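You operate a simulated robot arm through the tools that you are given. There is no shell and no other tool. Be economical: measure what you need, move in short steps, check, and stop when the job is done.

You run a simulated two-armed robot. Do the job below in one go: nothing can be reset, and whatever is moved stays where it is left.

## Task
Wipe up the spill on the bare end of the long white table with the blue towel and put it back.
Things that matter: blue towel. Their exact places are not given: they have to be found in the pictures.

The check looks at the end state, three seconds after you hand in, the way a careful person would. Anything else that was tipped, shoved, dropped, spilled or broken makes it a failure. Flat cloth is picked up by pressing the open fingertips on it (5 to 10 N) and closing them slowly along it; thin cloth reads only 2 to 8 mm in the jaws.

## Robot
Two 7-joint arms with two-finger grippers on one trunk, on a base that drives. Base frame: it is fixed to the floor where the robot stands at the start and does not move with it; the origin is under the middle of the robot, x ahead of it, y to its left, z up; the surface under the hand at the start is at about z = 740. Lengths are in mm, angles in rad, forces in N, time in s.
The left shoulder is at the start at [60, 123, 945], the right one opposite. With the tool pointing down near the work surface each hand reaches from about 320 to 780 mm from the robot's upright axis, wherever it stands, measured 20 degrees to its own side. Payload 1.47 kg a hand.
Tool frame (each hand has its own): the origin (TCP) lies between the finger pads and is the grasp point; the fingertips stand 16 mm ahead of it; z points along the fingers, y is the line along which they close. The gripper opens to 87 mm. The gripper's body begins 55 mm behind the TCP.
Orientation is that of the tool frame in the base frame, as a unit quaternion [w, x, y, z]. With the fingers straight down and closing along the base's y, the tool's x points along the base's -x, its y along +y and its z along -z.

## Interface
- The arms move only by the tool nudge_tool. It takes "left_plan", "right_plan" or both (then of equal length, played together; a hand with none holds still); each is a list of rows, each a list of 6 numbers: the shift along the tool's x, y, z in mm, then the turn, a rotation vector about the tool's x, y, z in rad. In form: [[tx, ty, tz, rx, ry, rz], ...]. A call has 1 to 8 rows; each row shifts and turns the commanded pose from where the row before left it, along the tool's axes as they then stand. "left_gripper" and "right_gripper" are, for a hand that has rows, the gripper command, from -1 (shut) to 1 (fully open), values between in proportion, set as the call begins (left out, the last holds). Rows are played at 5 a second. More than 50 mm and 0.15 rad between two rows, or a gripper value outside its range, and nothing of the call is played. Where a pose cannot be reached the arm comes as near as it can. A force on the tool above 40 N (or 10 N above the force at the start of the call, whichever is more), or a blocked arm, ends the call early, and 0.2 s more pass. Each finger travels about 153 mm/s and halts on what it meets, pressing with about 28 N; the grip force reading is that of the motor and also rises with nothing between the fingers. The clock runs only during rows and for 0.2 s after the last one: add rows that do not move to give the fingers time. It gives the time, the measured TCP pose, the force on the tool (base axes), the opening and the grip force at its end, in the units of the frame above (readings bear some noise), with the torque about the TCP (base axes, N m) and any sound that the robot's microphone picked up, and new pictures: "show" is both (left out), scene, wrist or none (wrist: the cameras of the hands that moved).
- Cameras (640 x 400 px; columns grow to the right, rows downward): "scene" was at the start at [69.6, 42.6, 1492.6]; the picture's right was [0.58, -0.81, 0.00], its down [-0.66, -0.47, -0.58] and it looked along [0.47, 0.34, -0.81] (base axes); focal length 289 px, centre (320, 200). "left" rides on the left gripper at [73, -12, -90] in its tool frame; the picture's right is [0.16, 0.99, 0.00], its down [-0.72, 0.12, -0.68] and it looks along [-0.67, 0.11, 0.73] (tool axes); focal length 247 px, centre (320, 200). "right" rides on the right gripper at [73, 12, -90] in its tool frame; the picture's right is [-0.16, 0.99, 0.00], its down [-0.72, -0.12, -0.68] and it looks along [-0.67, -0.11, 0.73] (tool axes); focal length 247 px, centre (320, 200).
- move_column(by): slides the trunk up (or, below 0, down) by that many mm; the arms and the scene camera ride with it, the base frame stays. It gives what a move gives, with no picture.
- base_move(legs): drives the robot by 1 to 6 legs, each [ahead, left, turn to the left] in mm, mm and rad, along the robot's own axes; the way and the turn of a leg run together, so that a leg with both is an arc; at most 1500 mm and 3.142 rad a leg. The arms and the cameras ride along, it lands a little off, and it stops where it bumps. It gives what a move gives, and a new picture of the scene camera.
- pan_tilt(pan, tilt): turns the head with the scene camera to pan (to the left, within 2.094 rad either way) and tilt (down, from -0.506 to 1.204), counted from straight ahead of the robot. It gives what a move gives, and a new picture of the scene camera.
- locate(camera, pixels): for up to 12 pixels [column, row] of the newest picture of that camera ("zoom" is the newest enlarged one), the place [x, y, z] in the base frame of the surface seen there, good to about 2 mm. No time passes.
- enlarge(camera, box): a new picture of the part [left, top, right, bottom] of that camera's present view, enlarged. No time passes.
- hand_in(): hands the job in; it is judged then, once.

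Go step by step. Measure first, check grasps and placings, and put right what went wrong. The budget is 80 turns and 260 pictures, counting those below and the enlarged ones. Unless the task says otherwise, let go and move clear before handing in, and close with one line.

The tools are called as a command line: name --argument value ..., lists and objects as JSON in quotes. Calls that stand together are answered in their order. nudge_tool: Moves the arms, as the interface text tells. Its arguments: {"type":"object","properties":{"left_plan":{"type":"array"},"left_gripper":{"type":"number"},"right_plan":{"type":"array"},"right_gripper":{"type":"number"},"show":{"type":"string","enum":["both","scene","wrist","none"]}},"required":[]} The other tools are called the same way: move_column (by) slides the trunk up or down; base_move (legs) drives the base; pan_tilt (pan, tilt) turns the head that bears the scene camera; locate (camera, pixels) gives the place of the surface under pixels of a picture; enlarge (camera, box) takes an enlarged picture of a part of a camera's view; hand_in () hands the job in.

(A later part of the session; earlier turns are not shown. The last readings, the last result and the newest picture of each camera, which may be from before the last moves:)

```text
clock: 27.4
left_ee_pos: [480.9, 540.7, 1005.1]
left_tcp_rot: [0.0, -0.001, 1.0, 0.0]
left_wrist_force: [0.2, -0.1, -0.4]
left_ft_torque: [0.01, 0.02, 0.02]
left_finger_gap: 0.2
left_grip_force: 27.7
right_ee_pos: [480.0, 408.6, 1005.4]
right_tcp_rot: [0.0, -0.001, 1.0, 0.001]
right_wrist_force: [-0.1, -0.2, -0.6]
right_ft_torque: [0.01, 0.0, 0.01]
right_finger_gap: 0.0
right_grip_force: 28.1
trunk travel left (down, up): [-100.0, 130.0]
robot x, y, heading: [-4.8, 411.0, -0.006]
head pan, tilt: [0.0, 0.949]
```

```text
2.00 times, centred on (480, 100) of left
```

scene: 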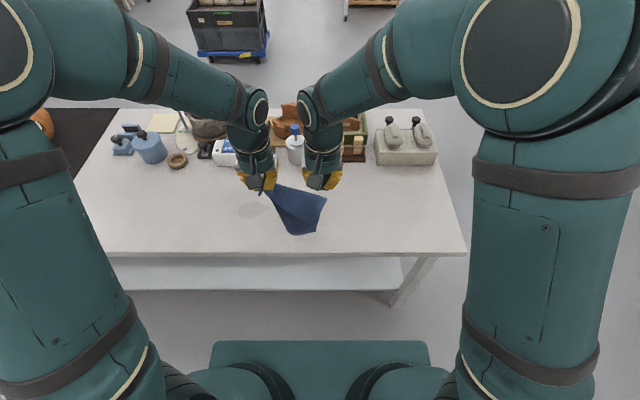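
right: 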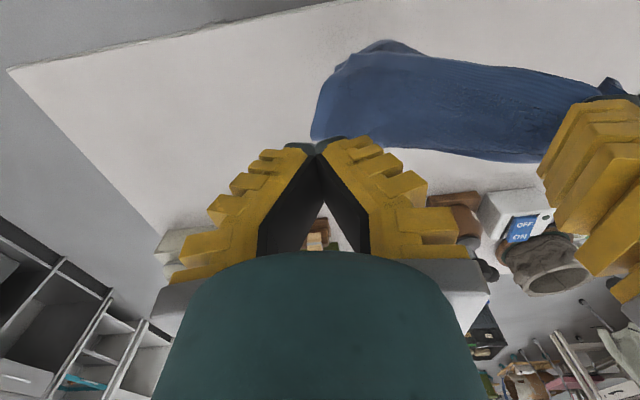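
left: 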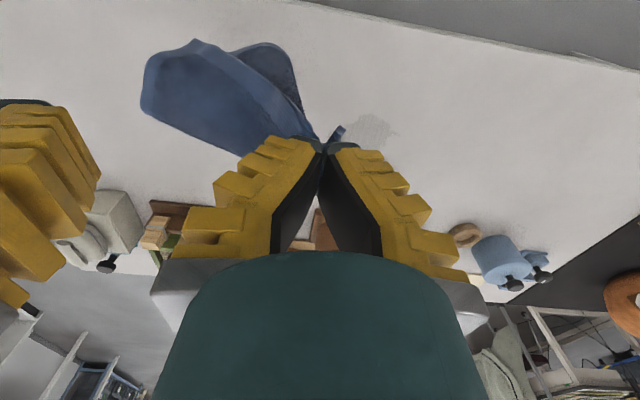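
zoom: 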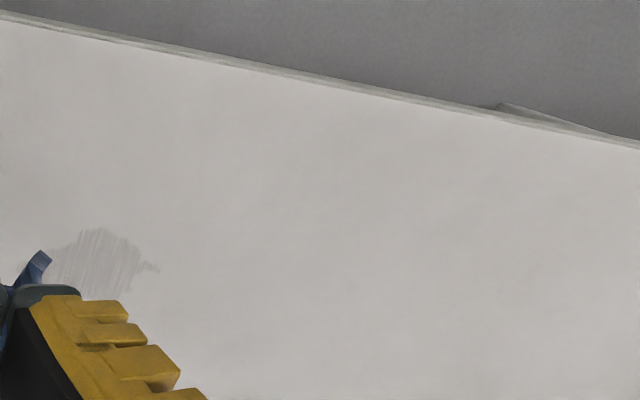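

The stain is thinned to a streaked film at (250,210), and the right hand has lost its corner while the left still holds. I'll lay the towel diagonally over the spot with the left hand, then press on it with the right fist and move both together. First the left goes forward and the right aside.

nudge_tool --left_plan '[[-25, 5, 0, 0, 0, 0], [-35, 0, 0, 0, 0, 0], [-40, 0, 0, 0, 0, 0], [-40, 5, 0, 0, 0, 0], [-30, 0, 0, 0, 0, 0], [0, 0, 0, 0, 0, 0], [0, 0, 0, 0, 0, 0]]' --right_plan '[[0, -20, 20, 0, 0, 0], [0, -20, 20, 0, 0, 0], [0, -20, 20, 0, 0, 0], [0, -20, 20, 0, 0, 0], [0, 0, 20, 0, 0, 0], [0, 0, 0, 0, 0, 0], [0, 0, 0, 0, 0, 0]]' --show "both"

```text
clock: 29.0
left_ee_pos: [648.1, 550.5, 1002.5]
left_tcp_rot: [0.0, -0.001, 1.0, -0.001]
left_wrist_force: [0.2, -0.3, 0.5]
left_ft_torque: [0.01, 0.03, -0.01]
left_finger_gap: 0.1
left_grip_force: 27.9
right_ee_pos: [481.6, 330.0, 906.0]
right_tcp_rot: [0.0, -0.002, 1.0, 0.001]
right_wrist_force: [-0.9, -0.6, -0.5]
right_ft_torque: [-0.01, -0.01, 0.04]
right_finger_gap: 0.0
right_grip_force: 28.2
trunk travel left (down, up): [-100.0, 130.0]
robot x, y, heading: [-1.4, 412.9, -0.001]
head pan, tilt: [0.0, 0.949]
```

scene: 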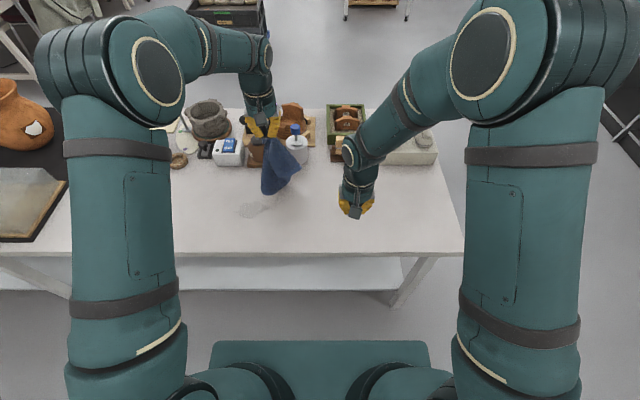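
right: 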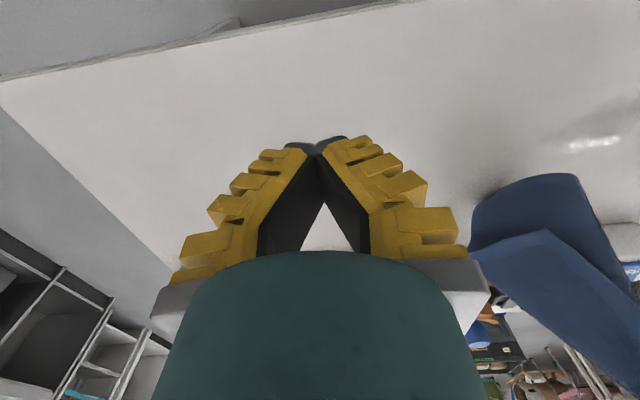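
left: 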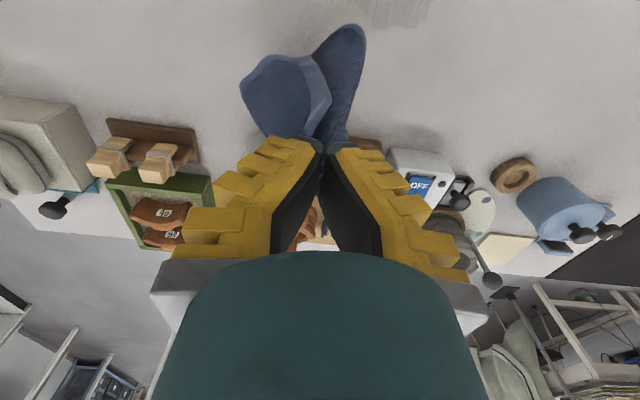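

locate --camera "scene" --pixels '[[268, 193], [282, 180], [297, 166], [275, 165]]'

locate --camera "right" --pixels '[[596, 143], [575, 149], [620, 137]]'

```text
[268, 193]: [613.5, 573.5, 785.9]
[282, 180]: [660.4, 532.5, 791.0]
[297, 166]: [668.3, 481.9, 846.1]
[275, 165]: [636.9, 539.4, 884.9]
```

```text
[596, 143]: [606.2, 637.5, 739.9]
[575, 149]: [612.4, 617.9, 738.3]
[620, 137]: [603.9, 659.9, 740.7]
```

The towel's lowest corner is at about z 785. I'll lay it diagonally from (650,550) to (490,720), so it crosses the spill.

nudge_tool --left_plan '[[0, 0, 22, 0, 0, 0], [0, 0, 23, 0, 0, 0], [26, 28, 32, 0, 0, 0], [26, 28, 32, 0, 0, 0], [26, 28, 32, 0, 0, 0], [26, 28, 32, 0, 0, 0], [26, 28, 32, 0, 0, 0], [26, 28, 32, 0, 0, 0]]' --show "both"

```text
clock: 30.8
left_ee_pos: [491.5, 718.3, 767.5]
left_tcp_rot: [0.001, -0.001, 1.0, 0.001]
left_wrist_force: [0.1, -0.1, 0.1]
left_ft_torque: [-0.03, 0.01, 0.01]
left_finger_gap: 0.0
left_grip_force: 27.9
right_ee_pos: [481.6, 332.0, 906.9]
right_tcp_rot: [0.001, -0.001, 1.0, 0.0]
right_wrist_force: [-0.6, 0.4, 0.5]
right_ft_torque: [-0.01, 0.01, -0.01]
right_finger_gap: 0.0
right_grip_force: 27.8
trunk travel left (down, up): [-100.0, 130.0]
robot x, y, heading: [1.1, 415.8, 0.001]
head pan, tilt: [0.0, 0.949]
```

scene: 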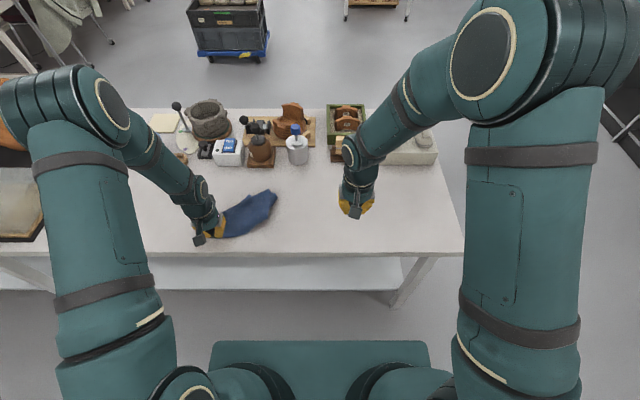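
left: 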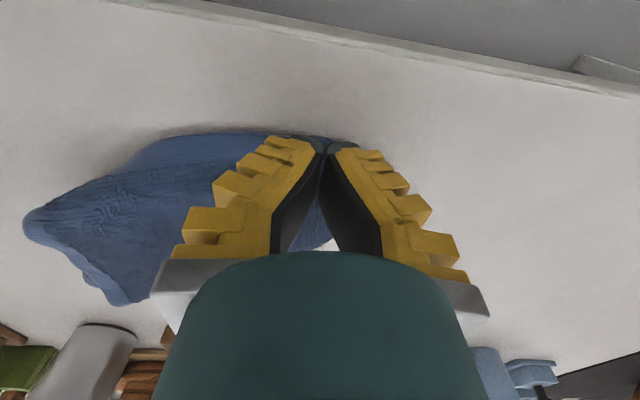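

The towel now lies over the spill area. I'll bring the closed right fist above (587, 608).

nudge_tool --right_plan '[[-17.5, 46, 0, 0, 0, 0], [-17.5, 46, 0, 0, 0, 0], [-17.5, 46, 0, 0, 0, 0], [-17.5, 46, 0, 0, 0, 0], [-17.5, 46, 0, 0, 0, 0], [-17.5, 46, 0, 0, 0, 0], [0, 0, 45, 0, 0, 0], [0, 0, 45, 0, 0, 0]]' --show "both"

```text
clock: 32.6
left_ee_pos: [492.3, 718.9, 767.3]
left_tcp_rot: [0.0, -0.001, 1.0, -0.001]
left_wrist_force: [0.5, -1.0, 0.6]
left_ft_torque: [0.03, 0.04, 0.01]
left_finger_gap: 0.0
left_grip_force: 28.3
right_ee_pos: [587.7, 606.6, 814.7]
right_tcp_rot: [0.0, 0.0, 1.0, 0.0]
right_wrist_force: [0.3, 0.5, 0.4]
right_ft_torque: [0.0, 0.01, 0.01]
right_finger_gap: 0.0
right_grip_force: 28.1
trunk travel left (down, up): [-100.0, 130.0]
robot x, y, heading: [-1.3, 411.0, 0.001]
head pan, tilt: [0.0, 0.949]
```

scene: 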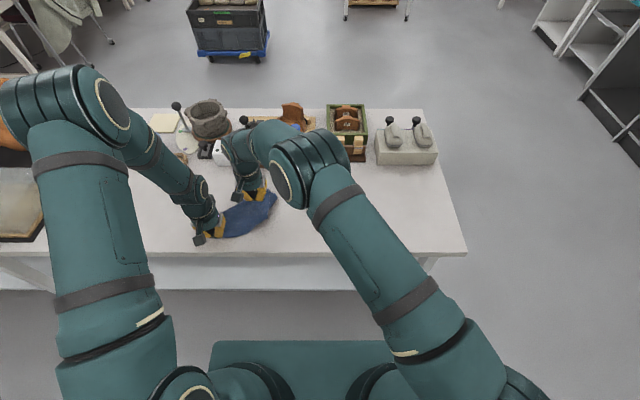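
right: 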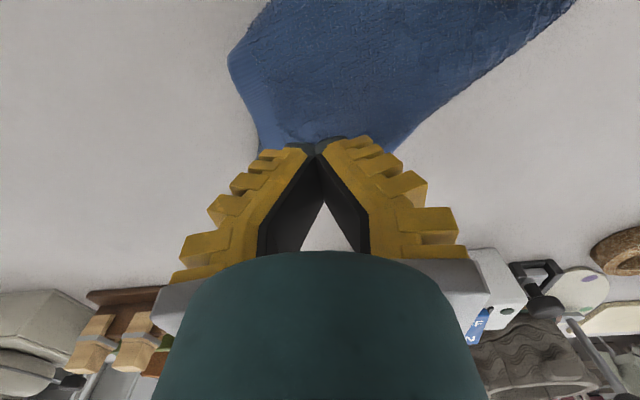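

The fist is above the towel. I'll lower it until it presses.

nudge_tool --right_plan '[[0, 0, 25, 0, 0, 0], [0, 0, 15, 0, 0, 0], [0, 0, 8, 0, 0, 0], [0, 0, 4, 0, 0, 0], [0, 0, 3, 0, 0, 0], [0, 0, 0, 0, 0, 0]]' --show "wrist"

```text
clock: 34.0
left_ee_pos: [490.3, 717.5, 768.3]
left_tcp_rot: [0.001, -0.001, 1.0, 0.0]
left_wrist_force: [0.0, -0.1, 1.3]
left_ft_torque: [0.03, 0.01, 0.03]
left_finger_gap: 0.4
left_grip_force: 28.1
right_ee_pos: [588.0, 606.6, 762.9]
right_tcp_rot: [0.002, -0.001, 1.0, 0.001]
right_wrist_force: [-0.2, 0.6, 16.8]
right_ft_torque: [0.01, 0.07, 0.0]
right_finger_gap: 0.2
right_grip_force: 28.3
trunk travel left (down, up): [-100.0, 130.0]
robot x, y, heading: [1.3, 412.8, 0.004]
head pan, tilt: [0.0, 0.949]
```

right: 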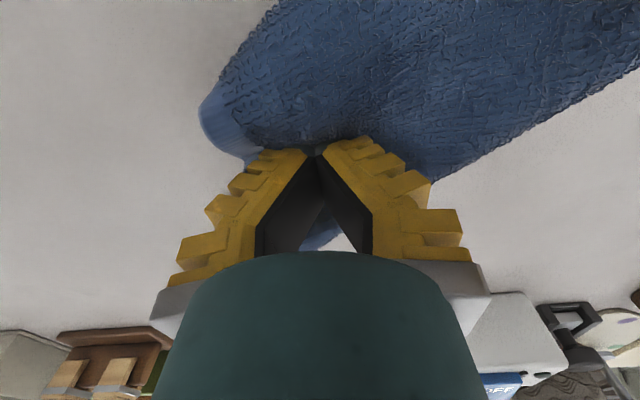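

The fist presses the towel with 17 N. I'll rub in a serpentine, moving both hands together.

nudge_tool --left_plan '[[0, -22, 0, 0, 0, 0], [0, 30, 0, 0, 0, 0], [0, 30, 0, 0, 0, 0], [0, 20, 0, 0, 0, 0], [14, 0, 0, 0, 0, 0], [0, -30, 0, 0, 0, 0], [0, -30, 0, 0, 0, 0], [0, -22, 0, 0, 0, 0]]' --right_plan '[[0, -22, 0, 0, 0, 0], [0, 30, 0, 0, 0, 0], [0, 30, 0, 0, 0, 0], [0, 20, 0, 0, 0, 0], [14, 0, 0, 0, 0, 0], [0, -30, 0, 0, 0, 0], [0, -30, 0, 0, 0, 0], [0, -22, 0, 0, 0, 0]]' --show "none"

nudge_tool --left_plan '[[14, 0, 0, 0, 0, 0], [0, 30, 0, 0, 0, 0], [0, 30, 0, 0, 0, 0], [0, 22, 0, 0, 0, 0], [10, 0, 0, 0, 0, 0], [0, -30, 0, 0, 0, 0], [0, -30, 0, 0, 0, 0], [0, -22, 0, 0, 0, 0]]' --right_plan '[[14, 0, 0, 0, 0, 0], [0, 30, 0, 0, 0, 0], [0, 30, 0, 0, 0, 0], [0, 22, 0, 0, 0, 0], [10, 0, 0, 0, 0, 0], [0, -30, 0, 0, 0, 0], [0, -30, 0, 0, 0, 0], [0, -22, 0, 0, 0, 0]]' --show "both"

```text
clock: 35.8
left_ee_pos: [478.9, 694.8, 768.0]
left_tcp_rot: [0.002, -0.001, 1.0, 0.001]
left_wrist_force: [-0.5, -0.7, -0.4]
left_ft_torque: [0.02, -0.03, -0.01]
left_finger_gap: 0.0
left_grip_force: 27.2
right_ee_pos: [574.0, 581.1, 761.3]
right_tcp_rot: [0.001, -0.001, 1.0, 0.001]
right_wrist_force: [0.4, 3.8, 20.0]
right_ft_torque: [0.03, 0.05, -0.02]
right_finger_gap: 0.0
right_grip_force: 27.8
trunk travel left (down, up): [-100.0, 130.0]
robot x, y, heading: [-1.8, 412.2, -0.004]
head pan, tilt: [0.0, 0.949]
```

```text
clock: 37.6
left_ee_pos: [455.0, 694.6, 768.5]
left_tcp_rot: [0.001, -0.001, 1.0, 0.0]
left_wrist_force: [0.1, -0.7, 0.3]
left_ft_torque: [0.01, 0.0, -0.01]
left_finger_gap: 0.0
left_grip_force: 28.1
right_ee_pos: [549.4, 582.6, 762.4]
right_tcp_rot: [0.001, -0.001, 1.0, 0.001]
right_wrist_force: [0.7, 4.1, 24.2]
right_ft_torque: [0.05, 0.08, -0.02]
right_finger_gap: 0.0
right_grip_force: 28.0
trunk travel left (down, up): [-100.0, 130.0]
robot x, y, heading: [-4.1, 415.2, 0.002]
head pan, tilt: [0.0, 0.949]
```

scene: 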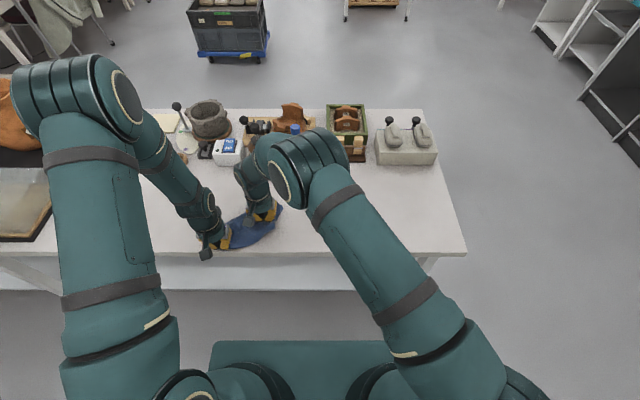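
right: 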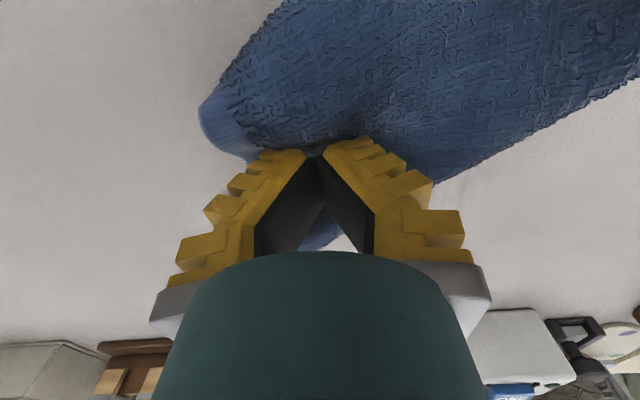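
left: 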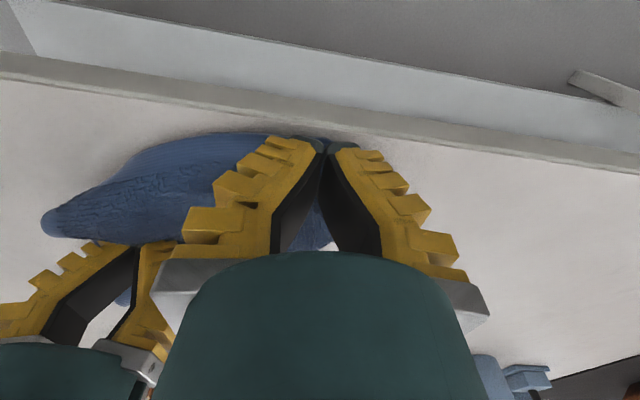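

The towel moved with the fist. One more pass will cover the far side, up to x ≈ 612, on diagonals.

nudge_tool --left_plan '[[-10, 30, 0, 0, 0, 0], [-10, 30, 0, 0, 0, 0], [-10, 22, 0, 0, 0, 0], [-10, -30, 0, 0, 0, 0], [-10, -30, 0, 0, 0, 0], [-12, -22, 0, 0, 0, 0], [0, 42, 0, 0, 0, 0], [0, 42, 0, 0, 0, 0]]' --right_plan '[[-10, 30, 0, 0, 0, 0], [-10, 30, 0, 0, 0, 0], [-10, 22, 0, 0, 0, 0], [-10, -30, 0, 0, 0, 0], [-10, -30, 0, 0, 0, 0], [-12, -22, 0, 0, 0, 0], [0, 42, 0, 0, 0, 0], [0, 42, 0, 0, 0, 0]]' --show "none"

nudge_tool --left_plan '[[15, -20, 0, 0, 0, 0], [15, -20, 0, 0, 0, 0], [15, -20, 0, 0, 0, 0], [15, 0, 0, 0, 0, 0], [0, 0, 0, 0, 0, 0], [0, 0, 0, 0, 0, 0], [0, 0, 0, 0, 0, 0], [0, 0, 0, 0, 0, 0]]' --right_plan '[[15, -20, 0, 0, 0, 0], [15, -20, 0, 0, 0, 0], [15, -20, 0, 0, 0, 0], [15, 0, 0, 0, 0, 0], [0, 0, -30, 0, 0, 0], [0, 0, -45, 0, 0, 0], [0, -35, -35, 0, 0, 0], [0, -48, 0, 0, 0, 0]]' --show "both"

```text
clock: 39.4
left_ee_pos: [518.1, 776.8, 768.7]
left_tcp_rot: [0.002, -0.001, 1.0, 0.001]
left_wrist_force: [0.6, 0.0, 0.2]
left_ft_torque: [0.01, -0.02, 0.03]
left_finger_gap: 0.0
left_grip_force: 27.9
right_ee_pos: [598.6, 657.7, 762.4]
right_tcp_rot: [0.001, 0.0, 1.0, 0.001]
right_wrist_force: [3.7, 0.4, 12.8]
right_ft_torque: [-0.01, 0.01, -0.04]
right_finger_gap: 0.0
right_grip_force: 28.0
right hand out of reach, approached as far as the arm can: row 8
trunk travel left (down, up): [-100.0, 130.0]
robot x, y, heading: [3.3, 412.3, 0.002]
head pan, tilt: [0.0, 0.949]
```

```text
clock: 41.2
left_ee_pos: [457.7, 718.5, 768.9]
left_tcp_rot: [0.0, 0.0, 1.0, -0.001]
left_wrist_force: [0.6, -0.1, 0.5]
left_ft_torque: [-0.02, 0.05, 0.0]
left_finger_gap: 0.2
left_grip_force: 27.9
right_ee_pos: [541.0, 514.6, 873.5]
right_tcp_rot: [-0.001, -0.001, 1.0, 0.0]
right_wrist_force: [0.0, 0.7, 0.2]
right_ft_torque: [0.0, 0.01, -0.01]
right_finger_gap: 0.0
right_grip_force: 27.9
trunk travel left (down, up): [-100.0, 130.0]
robot x, y, heading: [-2.7, 420.1, -0.0]
head pan, tilt: [0.0, 0.949]
```

scene: 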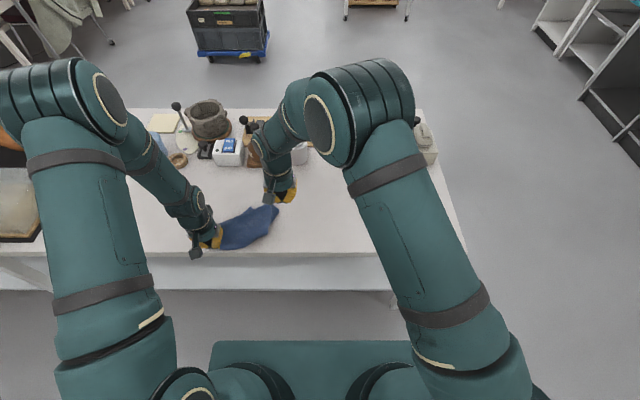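
right: 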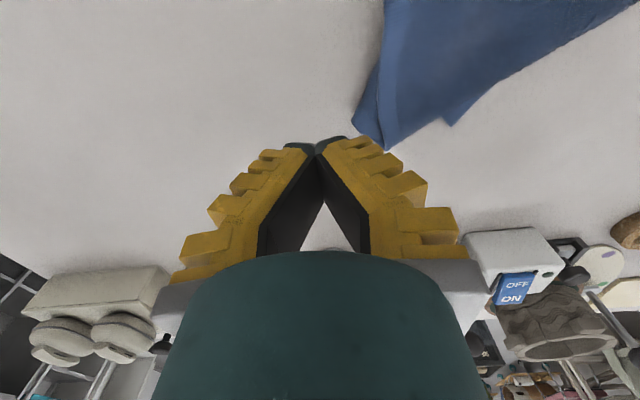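
left: 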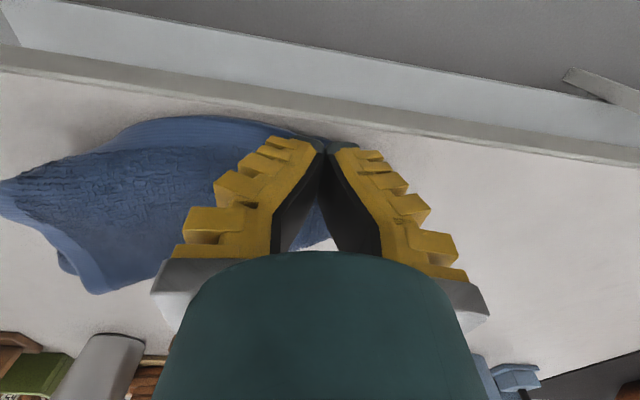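

I'll lift the towel straight up and clear the right arm to inspect the spot.

nudge_tool --left_plan '[[0, 0, -30, 0, 0, 0], [0, 0, -40, 0, 0, 0], [0, 5, -40, 0, 0, 0], [0, 5, -40, 0, 0, 0], [0, 5, -40, 0, 0, 0], [0, 0, -40, 0, 0, 0], [0, 0, -20, 0, 0, 0], [0, 0, 0, 0, 0, 0]]' --right_plan '[[0, -30, 0, 0, 0, 0], [0, -40, 0, 0, 0, 0], [0, -40, 0, 0, 0, 0], [0, -40, 0, 0, 0, 0], [0, -40, 0, 0, 0, 0], [0, 0, 0, 0, 0, 0], [0, 0, 0, 0, 0, 0], [0, 0, 0, 0, 0, 0]]' --show "both"

enlarge --camera "scene" --box '[170, 160, 330, 260]'

```text
clock: 43.0
left_ee_pos: [457.1, 734.7, 1020.0]
left_tcp_rot: [0.0, -0.001, 1.0, -0.001]
left_wrist_force: [0.3, -0.6, -0.5]
left_ft_torque: [0.02, 0.0, 0.0]
left_finger_gap: 0.0
left_grip_force: 27.5
right_ee_pos: [539.5, 323.4, 870.7]
right_tcp_rot: [-0.001, 0.0, 1.0, 0.0]
right_wrist_force: [0.7, -0.2, -0.6]
right_ft_torque: [0.02, 0.0, -0.01]
right_finger_gap: 0.0
right_grip_force: 28.3
trunk travel left (down, up): [-100.0, 130.0]
robot x, y, heading: [-2.7, 416.8, 0.003]
head pan, tilt: [0.0, 0.949]
```

scene: 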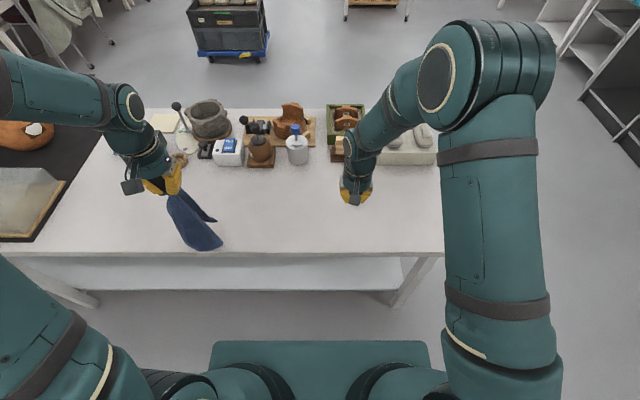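
right: 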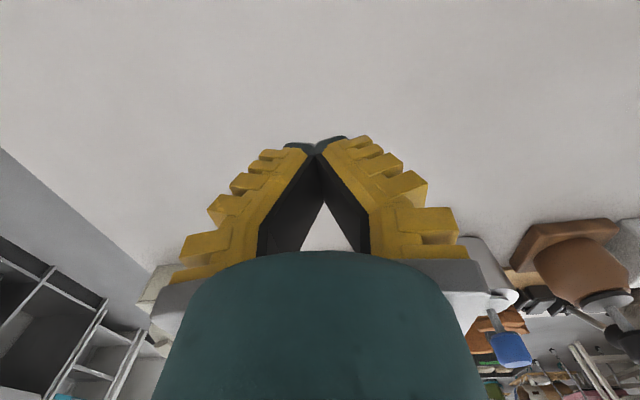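
left: 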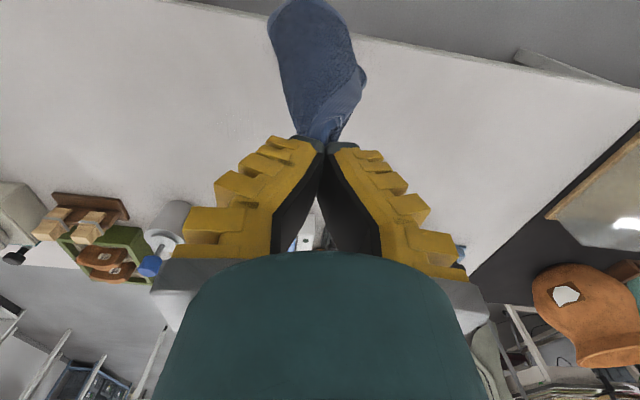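

```text
4.00 times, centred on (250, 210) of scene
```

zoom: 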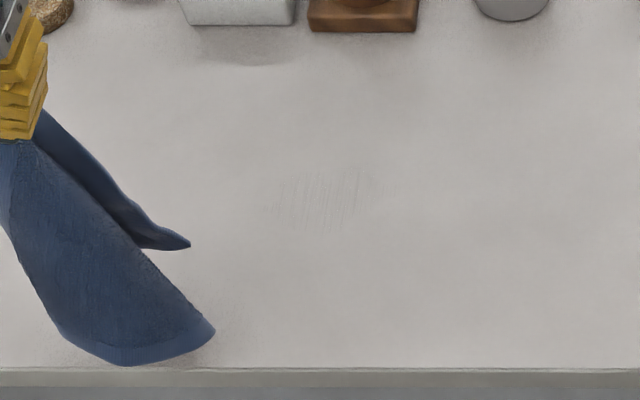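

Only faint streaks are left at scene (250,210). I'll repeat the lay-and-rub once more: left hand forward to (650,555) first.

nudge_tool --left_plan '[[-32, -30, 0, 0, 0, 0], [-32, -30, 3, 0, 0, 0], [-32, -30, 3, 0, 0, 0], [-32, -30, 3, 0, 0, 0], [-32, -30, 3, 0, 0, 0], [-32, -30, 3, 0, 0, 0], [0, 0, 0, 0, 0, 0], [0, 0, 0, 0, 0, 0]]' --show "none"

nudge_tool --left_plan '[[0, 0, 22, 0, 0, 0], [0, 0, 23, 0, 0, 0], [26, 28, 32, 0, 0, 0], [26, 28, 32, 0, 0, 0], [26, 28, 32, 0, 0, 0], [26, 28, 32, 0, 0, 0], [26, 28, 32, 0, 0, 0], [26, 28, 32, 0, 0, 0]]' --show "scene"

```text
clock: 44.8
left_ee_pos: [649.5, 556.9, 1001.4]
left_tcp_rot: [0.0, -0.001, 1.0, 0.0]
left_wrist_force: [-0.9, -0.2, -0.3]
left_ft_torque: [0.01, -0.01, 0.01]
left_finger_gap: 0.3
left_grip_force: 28.3
right_ee_pos: [539.7, 323.6, 870.1]
right_tcp_rot: [-0.001, -0.001, 1.0, 0.0]
right_wrist_force: [0.4, -0.4, -0.3]
right_ft_torque: [0.0, 0.02, -0.01]
right_finger_gap: 0.3
right_grip_force: 28.4
trunk travel left (down, up): [-100.0, 130.0]
robot x, y, heading: [2.3, 410.6, 0.001]
head pan, tilt: [0.0, 0.949]
```

```text
clock: 46.6
left_ee_pos: [492.1, 722.2, 765.9]
left_tcp_rot: [-0.001, 0.0, 1.0, 0.0]
left_wrist_force: [0.8, -0.1, 1.0]
left_ft_torque: [-0.02, -0.05, 0.0]
left_finger_gap: 0.2
left_grip_force: 28.1
right_ee_pos: [539.8, 324.0, 869.9]
right_tcp_rot: [-0.001, -0.001, 1.0, -0.001]
right_wrist_force: [0.1, 0.0, -0.6]
right_ft_torque: [-0.02, 0.01, 0.01]
right_finger_gap: 0.0
right_grip_force: 27.4
trunk travel left (down, up): [-100.0, 130.0]
robot x, y, heading: [-1.0, 416.4, 0.005]
head pan, tilt: [0.0, 0.949]
```

scene: 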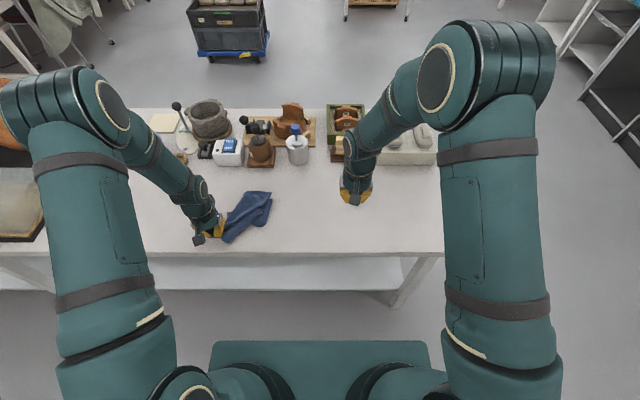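

Laid again. Now the right fist goes over and down onto it.

nudge_tool --right_plan '[[-7, 48, 0, 0, 0, 0], [-7, 48, 0, 0, 0, 0], [-7, 48, 0, 0, 0, 0], [-7, 48, 0, 0, 0, 0], [-7, 48, 0, 0, 0, 0], [-7, 48, 0, 0, 0, 0], [0, 0, 45, 0, 0, 0], [0, 0, 40, 0, 0, 0]]' --show "none"

nudge_tool --right_plan '[[0, 0, 10, 0, 0, 0], [0, 0, 6, 0, 0, 0], [0, 0, 4, 0, 0, 0], [0, 0, 3, 0, 0, 0], [0, 0, 0, 0, 0, 0]]' --show "wrist"

```text
clock: 48.4
left_ee_pos: [493.3, 722.0, 766.1]
left_tcp_rot: [0.001, 0.0, 1.0, 0.0]
left_wrist_force: [-0.1, 0.1, 0.7]
left_ft_torque: [-0.03, -0.04, -0.02]
left_finger_gap: 0.0
left_grip_force: 28.3
right_ee_pos: [580.7, 612.7, 784.7]
right_tcp_rot: [0.0, -0.001, 1.0, 0.0]
right_wrist_force: [0.2, 0.7, -0.3]
right_ft_torque: [0.0, -0.01, -0.01]
right_finger_gap: 0.0
right_grip_force: 28.1
trunk travel left (down, up): [-100.0, 130.0]
robot x, y, heading: [-2.2, 414.0, -0.001]
head pan, tilt: [0.0, 0.949]
```

```text
clock: 49.6
left_ee_pos: [492.8, 720.7, 767.5]
left_tcp_rot: [0.0, -0.001, 1.0, 0.001]
left_wrist_force: [0.2, -0.1, 0.1]
left_ft_torque: [0.0, 0.01, -0.02]
left_finger_gap: 0.0
left_grip_force: 27.9
right_ee_pos: [581.9, 612.1, 764.7]
right_tcp_rot: [0.0, -0.001, 1.0, 0.001]
right_wrist_force: [-1.3, -0.7, 11.3]
right_ft_torque: [0.1, 0.04, 0.03]
right_finger_gap: 0.0
right_grip_force: 27.6
trunk travel left (down, up): [-100.0, 130.0]
robot x, y, heading: [-3.0, 410.9, 0.003]
head pan, tilt: [0.0, 0.949]
```

right: 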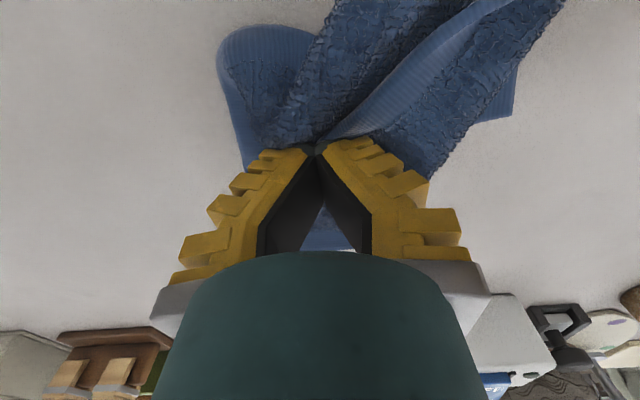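

Pressing at 11 N, I'll rub in several serpentine passes with 3 mm more press.

nudge_tool --left_plan '[[-18, -28, 0, 0, 0, 0], [0, 25, 0, 0, 0, 0], [0, 25, 0, 0, 0, 0], [0, 25, 0, 0, 0, 0], [14, 0, 0, 0, 0, 0], [0, -25, 0, 0, 0, 0], [0, -25, 0, 0, 0, 0], [0, -25, 0, 0, 0, 0]]' --right_plan '[[-18, -28, 3, 0, 0, 0], [0, 25, 0, 0, 0, 0], [0, 25, 0, 0, 0, 0], [0, 25, 0, 0, 0, 0], [14, 0, 0, 0, 0, 0], [0, -25, 0, 0, 0, 0], [0, -25, 0, 0, 0, 0], [0, -25, 0, 0, 0, 0]]' --show "none"

nudge_tool --left_plan '[[14, 0, 0, 0, 0, 0], [0, 28, 0, 0, 0, 0], [0, 28, 0, 0, 0, 0], [0, 28, 0, 0, 0, 0], [14, 0, 0, 0, 0, 0], [0, -28, 0, 0, 0, 0], [0, -28, 0, 0, 0, 0], [0, -28, 0, 0, 0, 0]]' --right_plan '[[14, 0, 0, 0, 0, 0], [0, 28, 0, 0, 0, 0], [0, 28, 0, 0, 0, 0], [0, 28, 0, 0, 0, 0], [14, 0, 0, 0, 0, 0], [0, -28, 0, 0, 0, 0], [0, -28, 0, 0, 0, 0], [0, -28, 0, 0, 0, 0]]' --show "none"

nudge_tool --left_plan '[[-20, 10, 0, 0, 0, 0], [-20, 10, 0, 0, 0, 0], [20, 10, 0, 0, 0, 0], [20, 10, 0, 0, 0, 0], [-20, 10, 0, 0, 0, 0], [-20, 10, 0, 0, 0, 0], [20, 10, 0, 0, 0, 0], [20, 10, 0, 0, 0, 0]]' --right_plan '[[-20, 10, 0, 0, 0, 0], [-20, 10, 0, 0, 0, 0], [20, 10, 0, 0, 0, 0], [20, 10, 0, 0, 0, 0], [-20, 10, 0, 0, 0, 0], [-20, 10, 0, 0, 0, 0], [20, 10, 0, 0, 0, 0], [20, 10, 0, 0, 0, 0]]' --show "scene"

```text
clock: 51.4
left_ee_pos: [496.0, 692.9, 766.5]
left_tcp_rot: [0.001, -0.001, 1.0, 0.0]
left_wrist_force: [0.2, 0.0, 0.8]
left_ft_torque: [-0.01, -0.01, 0.01]
left_finger_gap: 0.0
left_grip_force: 28.1
right_ee_pos: [586.5, 582.3, 762.9]
right_tcp_rot: [0.003, -0.001, 1.0, 0.002]
right_wrist_force: [-0.6, 5.1, 25.6]
right_ft_torque: [0.3, 0.08, 0.02]
right_finger_gap: 0.0
right_grip_force: 27.8
trunk travel left (down, up): [-100.0, 130.0]
robot x, y, heading: [-2.6, 414.8, 0.001]
head pan, tilt: [0.0, 0.949]
```

```text
clock: 53.2
left_ee_pos: [471.8, 693.0, 767.9]
left_tcp_rot: [0.001, 0.0, 1.0, 0.0]
left_wrist_force: [0.7, 0.6, 0.6]
left_ft_torque: [0.02, -0.02, -0.01]
left_finger_gap: 0.1
left_grip_force: 28.0
right_ee_pos: [557.6, 581.7, 761.6]
right_tcp_rot: [0.002, -0.001, 1.0, 0.002]
right_wrist_force: [0.7, 4.5, 26.7]
right_ft_torque: [0.31, 0.05, 0.0]
right_finger_gap: 0.1
right_grip_force: 28.2
trunk travel left (down, up): [-100.0, 130.0]
robot x, y, heading: [-2.3, 416.1, -0.001]
head pan, tilt: [0.0, 0.949]
```

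```text
clock: 55.0
left_ee_pos: [468.0, 775.6, 766.9]
left_tcp_rot: [0.001, 0.0, 1.0, 0.0]
left_wrist_force: [-0.7, -0.6, -0.5]
left_ft_torque: [-0.01, -0.02, 0.0]
left_finger_gap: 0.0
left_grip_force: 28.0
right_ee_pos: [558.3, 665.1, 761.0]
right_tcp_rot: [0.002, -0.001, 1.0, 0.001]
right_wrist_force: [5.0, -1.8, 28.6]
right_ft_torque: [0.28, 0.02, -0.05]
right_finger_gap: 0.0
right_grip_force: 27.7
trunk travel left (down, up): [-100.0, 130.0]
robot x, y, heading: [5.0, 413.8, 0.002]
head pan, tilt: [0.0, 0.949]
```

scene: 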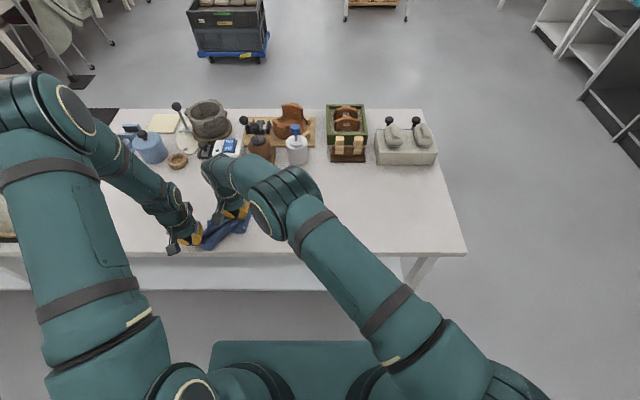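

Now I'll raise the fist, move it aside, then lift the towel to inspect.

nudge_tool --right_plan '[[-10, -25, 0, 0, 0, 0], [-10, -25, 0, 0, 0, 0], [0, 0, -35, 0, 0, 0], [0, -10, -45, 0, 0, 0], [0, -45, -20, 0, 0, 0], [0, -48, 0, 0, 0, 0], [0, -48, 0, 0, 0, 0], [0, -48, 0, 0, 0, 0]]' --left_plan '[[-10, -25, 0, 0, 0, 0], [-10, -25, 0, 0, 0, 0], [0, 0, 0, 0, 0, 0], [0, 0, 0, 0, 0, 0], [0, 0, 0, 0, 0, 0], [0, 0, -30, 0, 0, 0], [0, 0, -40, 0, 0, 0], [0, 0, -40, 0, 0, 0]]' --show "none"

nudge_tool --right_plan '[[0, -20, 0, 0, 0, 0], [0, 0, 0, 0, 0, 0], [0, 0, 0, 0, 0, 0], [0, 0, 0, 0, 0, 0], [0, 0, 0, 0, 0, 0], [0, 0, 0, 0, 0, 0]]' --left_plan '[[0, 0, -40, 0, 0, 0], [0, 0, -40, 0, 0, 0], [0, 0, -40, 0, 0, 0], [0, 0, -20, 0, 0, 0], [0, 0, 0, 0, 0, 0], [0, 0, 0, 0, 0, 0]]' --show "both"

enlarge --camera "scene" --box '[170, 160, 330, 260]'

```text
clock: 56.8
left_ee_pos: [488.3, 722.5, 875.8]
left_tcp_rot: [0.0, -0.002, 1.0, 0.0]
left_wrist_force: [-0.4, -3.6, -0.6]
left_ft_torque: [-0.06, -0.03, 0.05]
left_finger_gap: 0.0
left_grip_force: 27.9
right_ee_pos: [578.7, 414.4, 858.7]
right_tcp_rot: [0.001, -0.001, 1.0, 0.0]
right_wrist_force: [0.5, -0.4, -0.9]
right_ft_torque: [0.04, -0.02, 0.01]
right_finger_gap: 0.0
right_grip_force: 28.1
trunk travel left (down, up): [-100.0, 130.0]
robot x, y, heading: [4.4, 411.4, -0.001]
head pan, tilt: [0.0, 0.949]
```

```text
clock: 58.2
left_ee_pos: [489.6, 724.5, 1015.0]
left_tcp_rot: [0.001, -0.001, 1.0, 0.0]
left_wrist_force: [-0.7, -0.4, -0.2]
left_ft_torque: [0.02, 0.02, -0.01]
left_finger_gap: 0.0
left_grip_force: 27.9
right_ee_pos: [578.1, 394.8, 859.6]
right_tcp_rot: [0.0, -0.001, 1.0, 0.0]
right_wrist_force: [0.6, -0.7, 0.0]
right_ft_torque: [-0.02, 0.01, 0.03]
right_finger_gap: 0.0
right_grip_force: 28.2
trunk travel left (down, up): [-100.0, 130.0]
robot x, y, heading: [-0.3, 410.9, 0.003]
head pan, tilt: [0.0, 0.949]
```

scene: 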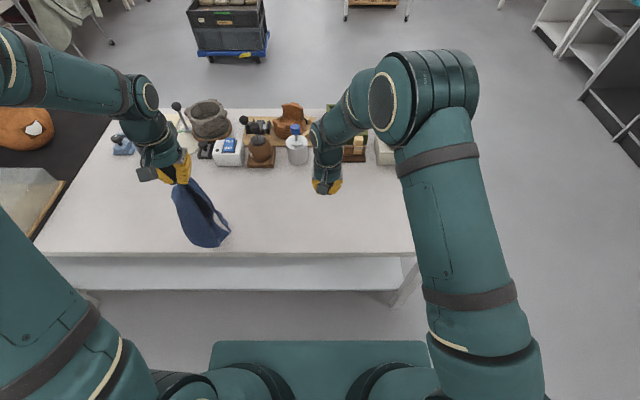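
right: 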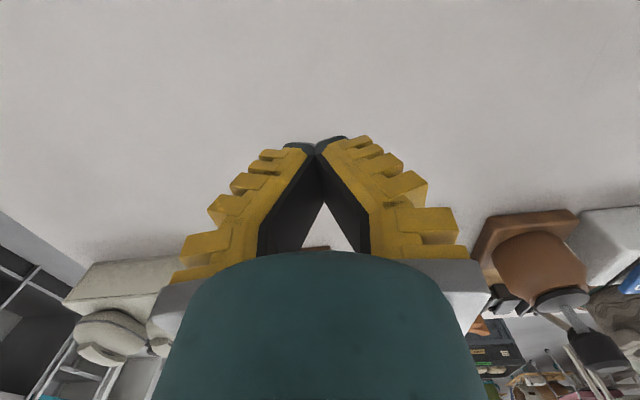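
left: 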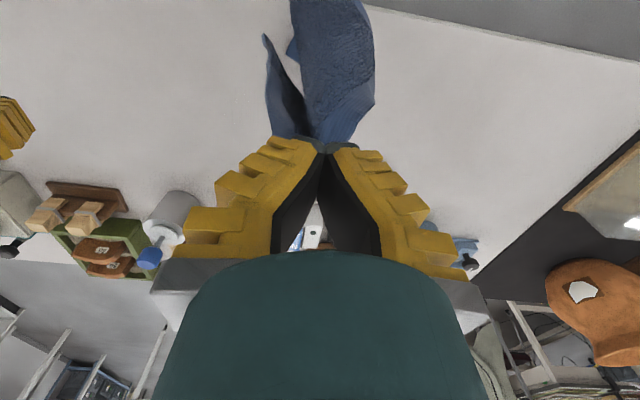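

```text
4.00 times, centred on (250, 210) of scene
```

zoom: 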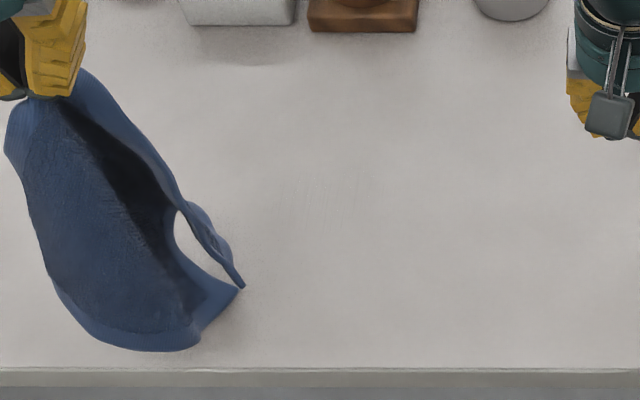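

The spill is all but invisible. I'll zoom tight to judge what remains.

enlarge --camera "scene" --box '[225, 190, 281, 225]'

```text
11.43 times, centred on (253, 208) of scene
```

zoom: 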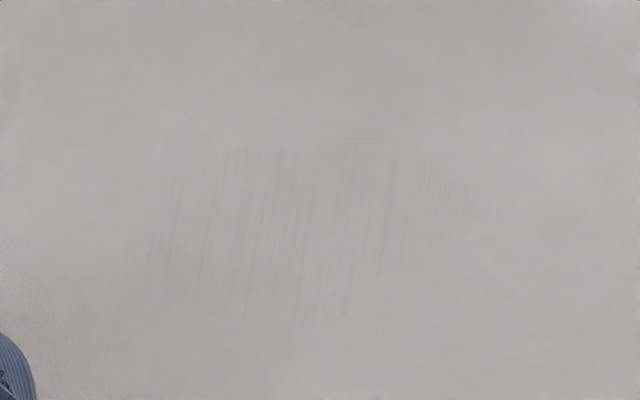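

A trace of streaks is left, so I'll do one more full wiping session to be sure.

nudge_tool --left_plan '[[-27, -28, 0, 0, 0, 0], [-27, -28, 2, 0, 0, 0], [-27, -28, 3, 0, 0, 0], [-27, -28, 3, 0, 0, 0], [-27, -28, 3, 0, 0, 0], [-27, -28, 3, 0, 0, 0], [0, 0, 0, 0, 0, 0], [0, 0, 0, 0, 0, 0]]' --right_plan '[[0, -40, 0, 0, 0, 0], [0, -30, 0, 0, 0, 0], [0, 0, 0, 0, 0, 0], [0, 0, 0, 0, 0, 0], [0, 0, 0, 0, 0, 0], [0, 0, 0, 0, 0, 0], [0, 0, 0, 0, 0, 0], [0, 0, 0, 0, 0, 0]]' --show "none"

nudge_tool --left_plan '[[0, 0, 22, 0, 0, 0], [0, 0, 23, 0, 0, 0], [26, 28, 32, 0, 0, 0], [26, 28, 32, 0, 0, 0], [26, 28, 32, 0, 0, 0], [26, 28, 32, 0, 0, 0], [26, 28, 32, 0, 0, 0], [26, 28, 32, 0, 0, 0]]' --show "scene"

```text
clock: 60.0
left_ee_pos: [650.7, 555.4, 1003.7]
left_tcp_rot: [0.001, -0.001, 1.0, 0.0]
left_wrist_force: [1.2, 0.1, -1.1]
left_ft_torque: [-0.02, -0.05, -0.02]
left_finger_gap: 0.1
left_grip_force: 28.2
right_ee_pos: [579.5, 326.5, 857.6]
right_tcp_rot: [0.0, -0.002, 1.0, 0.0]
right_wrist_force: [-0.6, 0.1, 0.2]
right_ft_torque: [0.0, 0.04, 0.02]
right_finger_gap: 0.1
right_grip_force: 28.1
trunk travel left (down, up): [-100.0, 130.0]
robot x, y, heading: [-0.2, 410.4, 0.001]
head pan, tilt: [0.0, 0.949]
```

```text
clock: 61.8
left_ee_pos: [494.4, 727.7, 762.7]
left_tcp_rot: [0.0, -0.001, 1.0, 0.0]
left_wrist_force: [0.3, 0.1, 1.1]
left_ft_torque: [-0.02, 0.0, 0.0]
left_finger_gap: 0.0
left_grip_force: 28.2
right_ee_pos: [579.6, 326.3, 858.3]
right_tcp_rot: [0.0, 0.0, 1.0, -0.001]
right_wrist_force: [-0.3, -0.3, 0.2]
right_ft_torque: [-0.02, 0.02, 0.03]
right_finger_gap: 0.0
right_grip_force: 28.3
trunk travel left (down, up): [-100.0, 130.0]
robot x, y, heading: [-3.7, 413.8, 0.001]
head pan, tilt: [0.0, 0.949]
```

scene: 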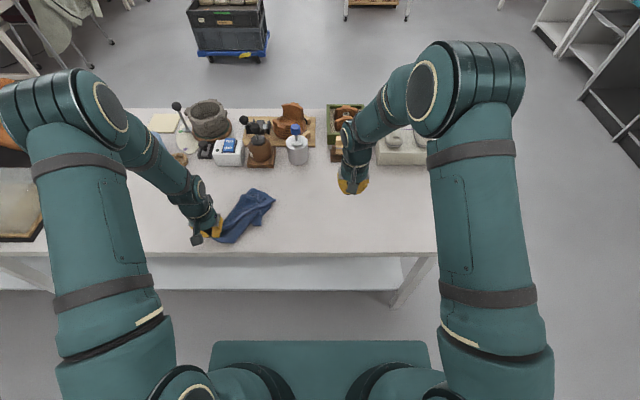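

Towel is down over the spot again, so the fist goes over and presses.

nudge_tool --right_plan '[[0, 48, 0, 0, 0, 0], [0, 48, 0, 0, 0, 0], [0, 48, 0, 0, 0, 0], [0, 48, 0, 0, 0, 0], [0, 48, 0, 0, 0, 0], [0, 48, 0, 0, 0, 0], [0, 0, 40, 0, 0, 0], [0, 0, 34, 0, 0, 0]]' --show "none"

nudge_tool --right_plan '[[0, 0, 10, 0, 0, 0], [0, 0, 6, 0, 0, 0], [0, 0, 4, 0, 0, 0], [0, 0, 2, 0, 0, 0], [0, 0, 0, 0, 0, 0]]' --show "wrist"

```text
clock: 63.6
left_ee_pos: [495.4, 726.3, 764.3]
left_tcp_rot: [0.0, -0.001, 1.0, 0.0]
left_wrist_force: [0.0, -0.8, 1.4]
left_ft_torque: [-0.01, 0.0, -0.02]
left_finger_gap: 0.3
left_grip_force: 27.7
right_ee_pos: [577.3, 613.6, 782.8]
right_tcp_rot: [0.0, -0.001, 1.0, 0.001]
right_wrist_force: [0.5, -0.4, 0.1]
right_ft_torque: [-0.02, 0.02, -0.01]
right_finger_gap: 0.3
right_grip_force: 28.1
trunk travel left (down, up): [-100.0, 130.0]
robot x, y, heading: [-3.5, 412.6, -0.0]
head pan, tilt: [0.0, 0.949]
```

```text
clock: 64.8
left_ee_pos: [494.7, 726.6, 764.4]
left_tcp_rot: [0.0, -0.001, 1.0, 0.0]
left_wrist_force: [-0.1, 0.3, 0.0]
left_ft_torque: [-0.02, 0.01, 0.0]
left_finger_gap: 0.0
left_grip_force: 28.1
right_ee_pos: [576.9, 613.9, 763.9]
right_tcp_rot: [0.001, -0.001, 1.0, 0.001]
right_wrist_force: [-1.8, 0.8, 10.8]
right_ft_torque: [0.12, 0.04, 0.03]
right_finger_gap: 0.0
right_grip_force: 28.4
trunk travel left (down, up): [-100.0, 130.0]
robot x, y, heading: [0.3, 415.6, 0.001]
head pan, tilt: [0.0, 0.949]
```

right: 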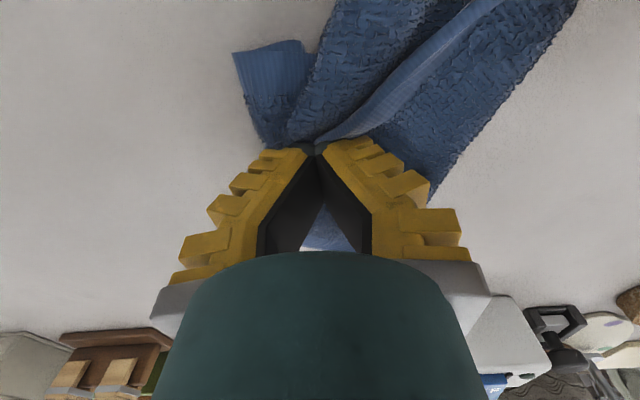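

nudge_tool --left_plan '[[-20, -28, 0, 0, 0, 0], [0, 25, 0, 0, 0, 0], [0, 25, 0, 0, 0, 0], [0, 25, 0, 0, 0, 0], [11, 0, 0, 0, 0, 0], [0, -25, 0, 0, 0, 0], [0, -25, 0, 0, 0, 0], [0, -25, 0, 0, 0, 0]]' --right_plan '[[-20, -28, 3, 0, 0, 0], [0, 25, 0, 0, 0, 0], [0, 25, 0, 0, 0, 0], [0, 25, 0, 0, 0, 0], [11, 0, 0, 0, 0, 0], [0, -25, 0, 0, 0, 0], [0, -25, 0, 0, 0, 0], [0, -25, 0, 0, 0, 0]]' --show "none"

nudge_tool --left_plan '[[11, 0, 0, 0, 0, 0], [0, 28, 0, 0, 0, 0], [0, 28, 0, 0, 0, 0], [0, 28, 0, 0, 0, 0], [11, 0, 0, 0, 0, 0], [0, -28, 0, 0, 0, 0], [0, -28, 0, 0, 0, 0], [0, -28, 0, 0, 0, 0]]' --right_plan '[[11, 0, 0, 0, 0, 0], [0, 28, 0, 0, 0, 0], [0, 28, 0, 0, 0, 0], [0, 28, 0, 0, 0, 0], [11, 0, 0, 0, 0, 0], [0, -28, 0, 0, 0, 0], [0, -28, 0, 0, 0, 0], [0, -28, 0, 0, 0, 0]]' --show "none"

nudge_tool --left_plan '[[-20, 10, 0, 0, 0, 0], [-20, 10, 0, 0, 0, 0], [20, 10, 0, 0, 0, 0], [20, 10, 0, 0, 0, 0], [-20, 10, 0, 0, 0, 0], [-20, 10, 0, 0, 0, 0], [20, 10, 0, 0, 0, 0], [20, 10, 0, 0, 0, 0]]' --right_plan '[[-20, 10, 0, 0, 0, 0], [-20, 10, 0, 0, 0, 0], [20, 10, 0, 0, 0, 0], [20, 10, 0, 0, 0, 0], [-20, 10, 0, 0, 0, 0], [-20, 10, 0, 0, 0, 0], [20, 10, 0, 0, 0, 0], [20, 10, 0, 0, 0, 0]]' --show "none"

nudge_tool --left_plan '[[-12, -28, 0, 0, 0, 0], [-12, -28, 0, 0, 0, 0], [-12, -28, 0, 0, 0, 0], [0, 28, 0, 0, 0, 0], [0, 28, 0, 0, 0, 0], [10, 20, 0, 0, 0, 0], [10, -28, 0, 0, 0, 0], [0, -28, 0, 0, 0, 0]]' --right_plan '[[-12, -28, 0, 0, 0, 0], [-12, -28, 0, 0, 0, 0], [-12, -28, 0, 0, 0, 0], [0, 28, 0, 0, 0, 0], [0, 28, 0, 0, 0, 0], [10, 20, 0, 0, 0, 0], [10, -28, 0, 0, 0, 0], [0, -28, 0, 0, 0, 0]]' --show "scene"

```text
clock: 66.6
left_ee_pos: [502.8, 695.8, 765.4]
left_tcp_rot: [0.001, -0.001, 1.0, 0.001]
left_wrist_force: [0.1, -0.2, 0.5]
left_ft_torque: [-0.01, -0.03, 0.02]
left_finger_gap: 0.1
left_grip_force: 27.8
right_ee_pos: [587.2, 585.7, 762.4]
right_tcp_rot: [0.002, -0.001, 1.0, 0.001]
right_wrist_force: [0.7, 3.2, 23.5]
right_ft_torque: [0.21, 0.04, -0.05]
right_finger_gap: 0.2
right_grip_force: 27.8
trunk travel left (down, up): [-100.0, 130.0]
robot x, y, heading: [0.9, 416.1, 0.002]
head pan, tilt: [0.0, 0.949]
```

```text
clock: 68.4
left_ee_pos: [481.7, 695.2, 766.5]
left_tcp_rot: [-0.001, -0.001, 1.0, 0.002]
left_wrist_force: [-1.2, 0.4, 0.4]
left_ft_torque: [0.03, 0.02, 0.01]
left_finger_gap: 0.0
left_grip_force: 27.5
right_ee_pos: [563.5, 586.4, 761.9]
right_tcp_rot: [0.001, 0.0, 1.0, 0.002]
right_wrist_force: [1.0, 2.8, 22.1]
right_ft_torque: [0.21, 0.04, 0.01]
right_finger_gap: 0.4
right_grip_force: 28.2
trunk travel left (down, up): [-100.0, 130.0]
robot x, y, heading: [2.1, 411.9, 0.004]
head pan, tilt: [0.0, 0.949]
```

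```text
clock: 70.2
left_ee_pos: [480.6, 774.9, 765.8]
left_tcp_rot: [0.001, -0.001, 1.0, 0.0]
left_wrist_force: [0.3, -0.7, 0.2]
left_ft_torque: [0.0, -0.03, 0.0]
left_finger_gap: 0.1
left_grip_force: 28.4
right_ee_pos: [565.8, 664.8, 762.8]
right_tcp_rot: [0.002, 0.0, 1.0, 0.0]
right_wrist_force: [3.9, 0.7, 20.2]
right_ft_torque: [0.13, 0.0, -0.05]
right_finger_gap: 0.0
right_grip_force: 28.0
trunk travel left (down, up): [-100.0, 130.0]
robot x, y, heading: [-1.4, 414.4, 0.007]
head pan, tilt: [0.0, 0.949]
```

```text
clock: 72.0
left_ee_pos: [496.6, 711.6, 764.6]
left_tcp_rot: [0.001, -0.001, 1.0, 0.0]
left_wrist_force: [0.6, -0.8, 0.2]
left_ft_torque: [0.04, -0.03, -0.02]
left_finger_gap: 0.1
left_grip_force: 27.9
right_ee_pos: [581.1, 600.2, 762.1]
right_tcp_rot: [0.002, -0.001, 1.0, 0.002]
right_wrist_force: [1.6, 4.7, 20.5]
right_ft_torque: [0.19, 0.05, -0.03]
right_finger_gap: 0.1
right_grip_force: 27.5
trunk travel left (down, up): [-100.0, 130.0]
robot x, y, heading: [-0.8, 413.2, 0.004]
head pan, tilt: [0.0, 0.949]
```

scene: 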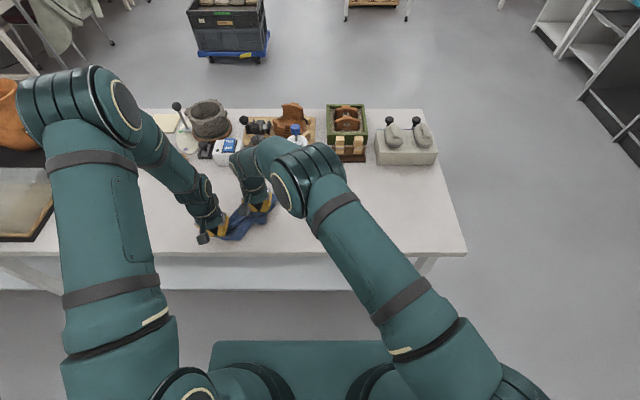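

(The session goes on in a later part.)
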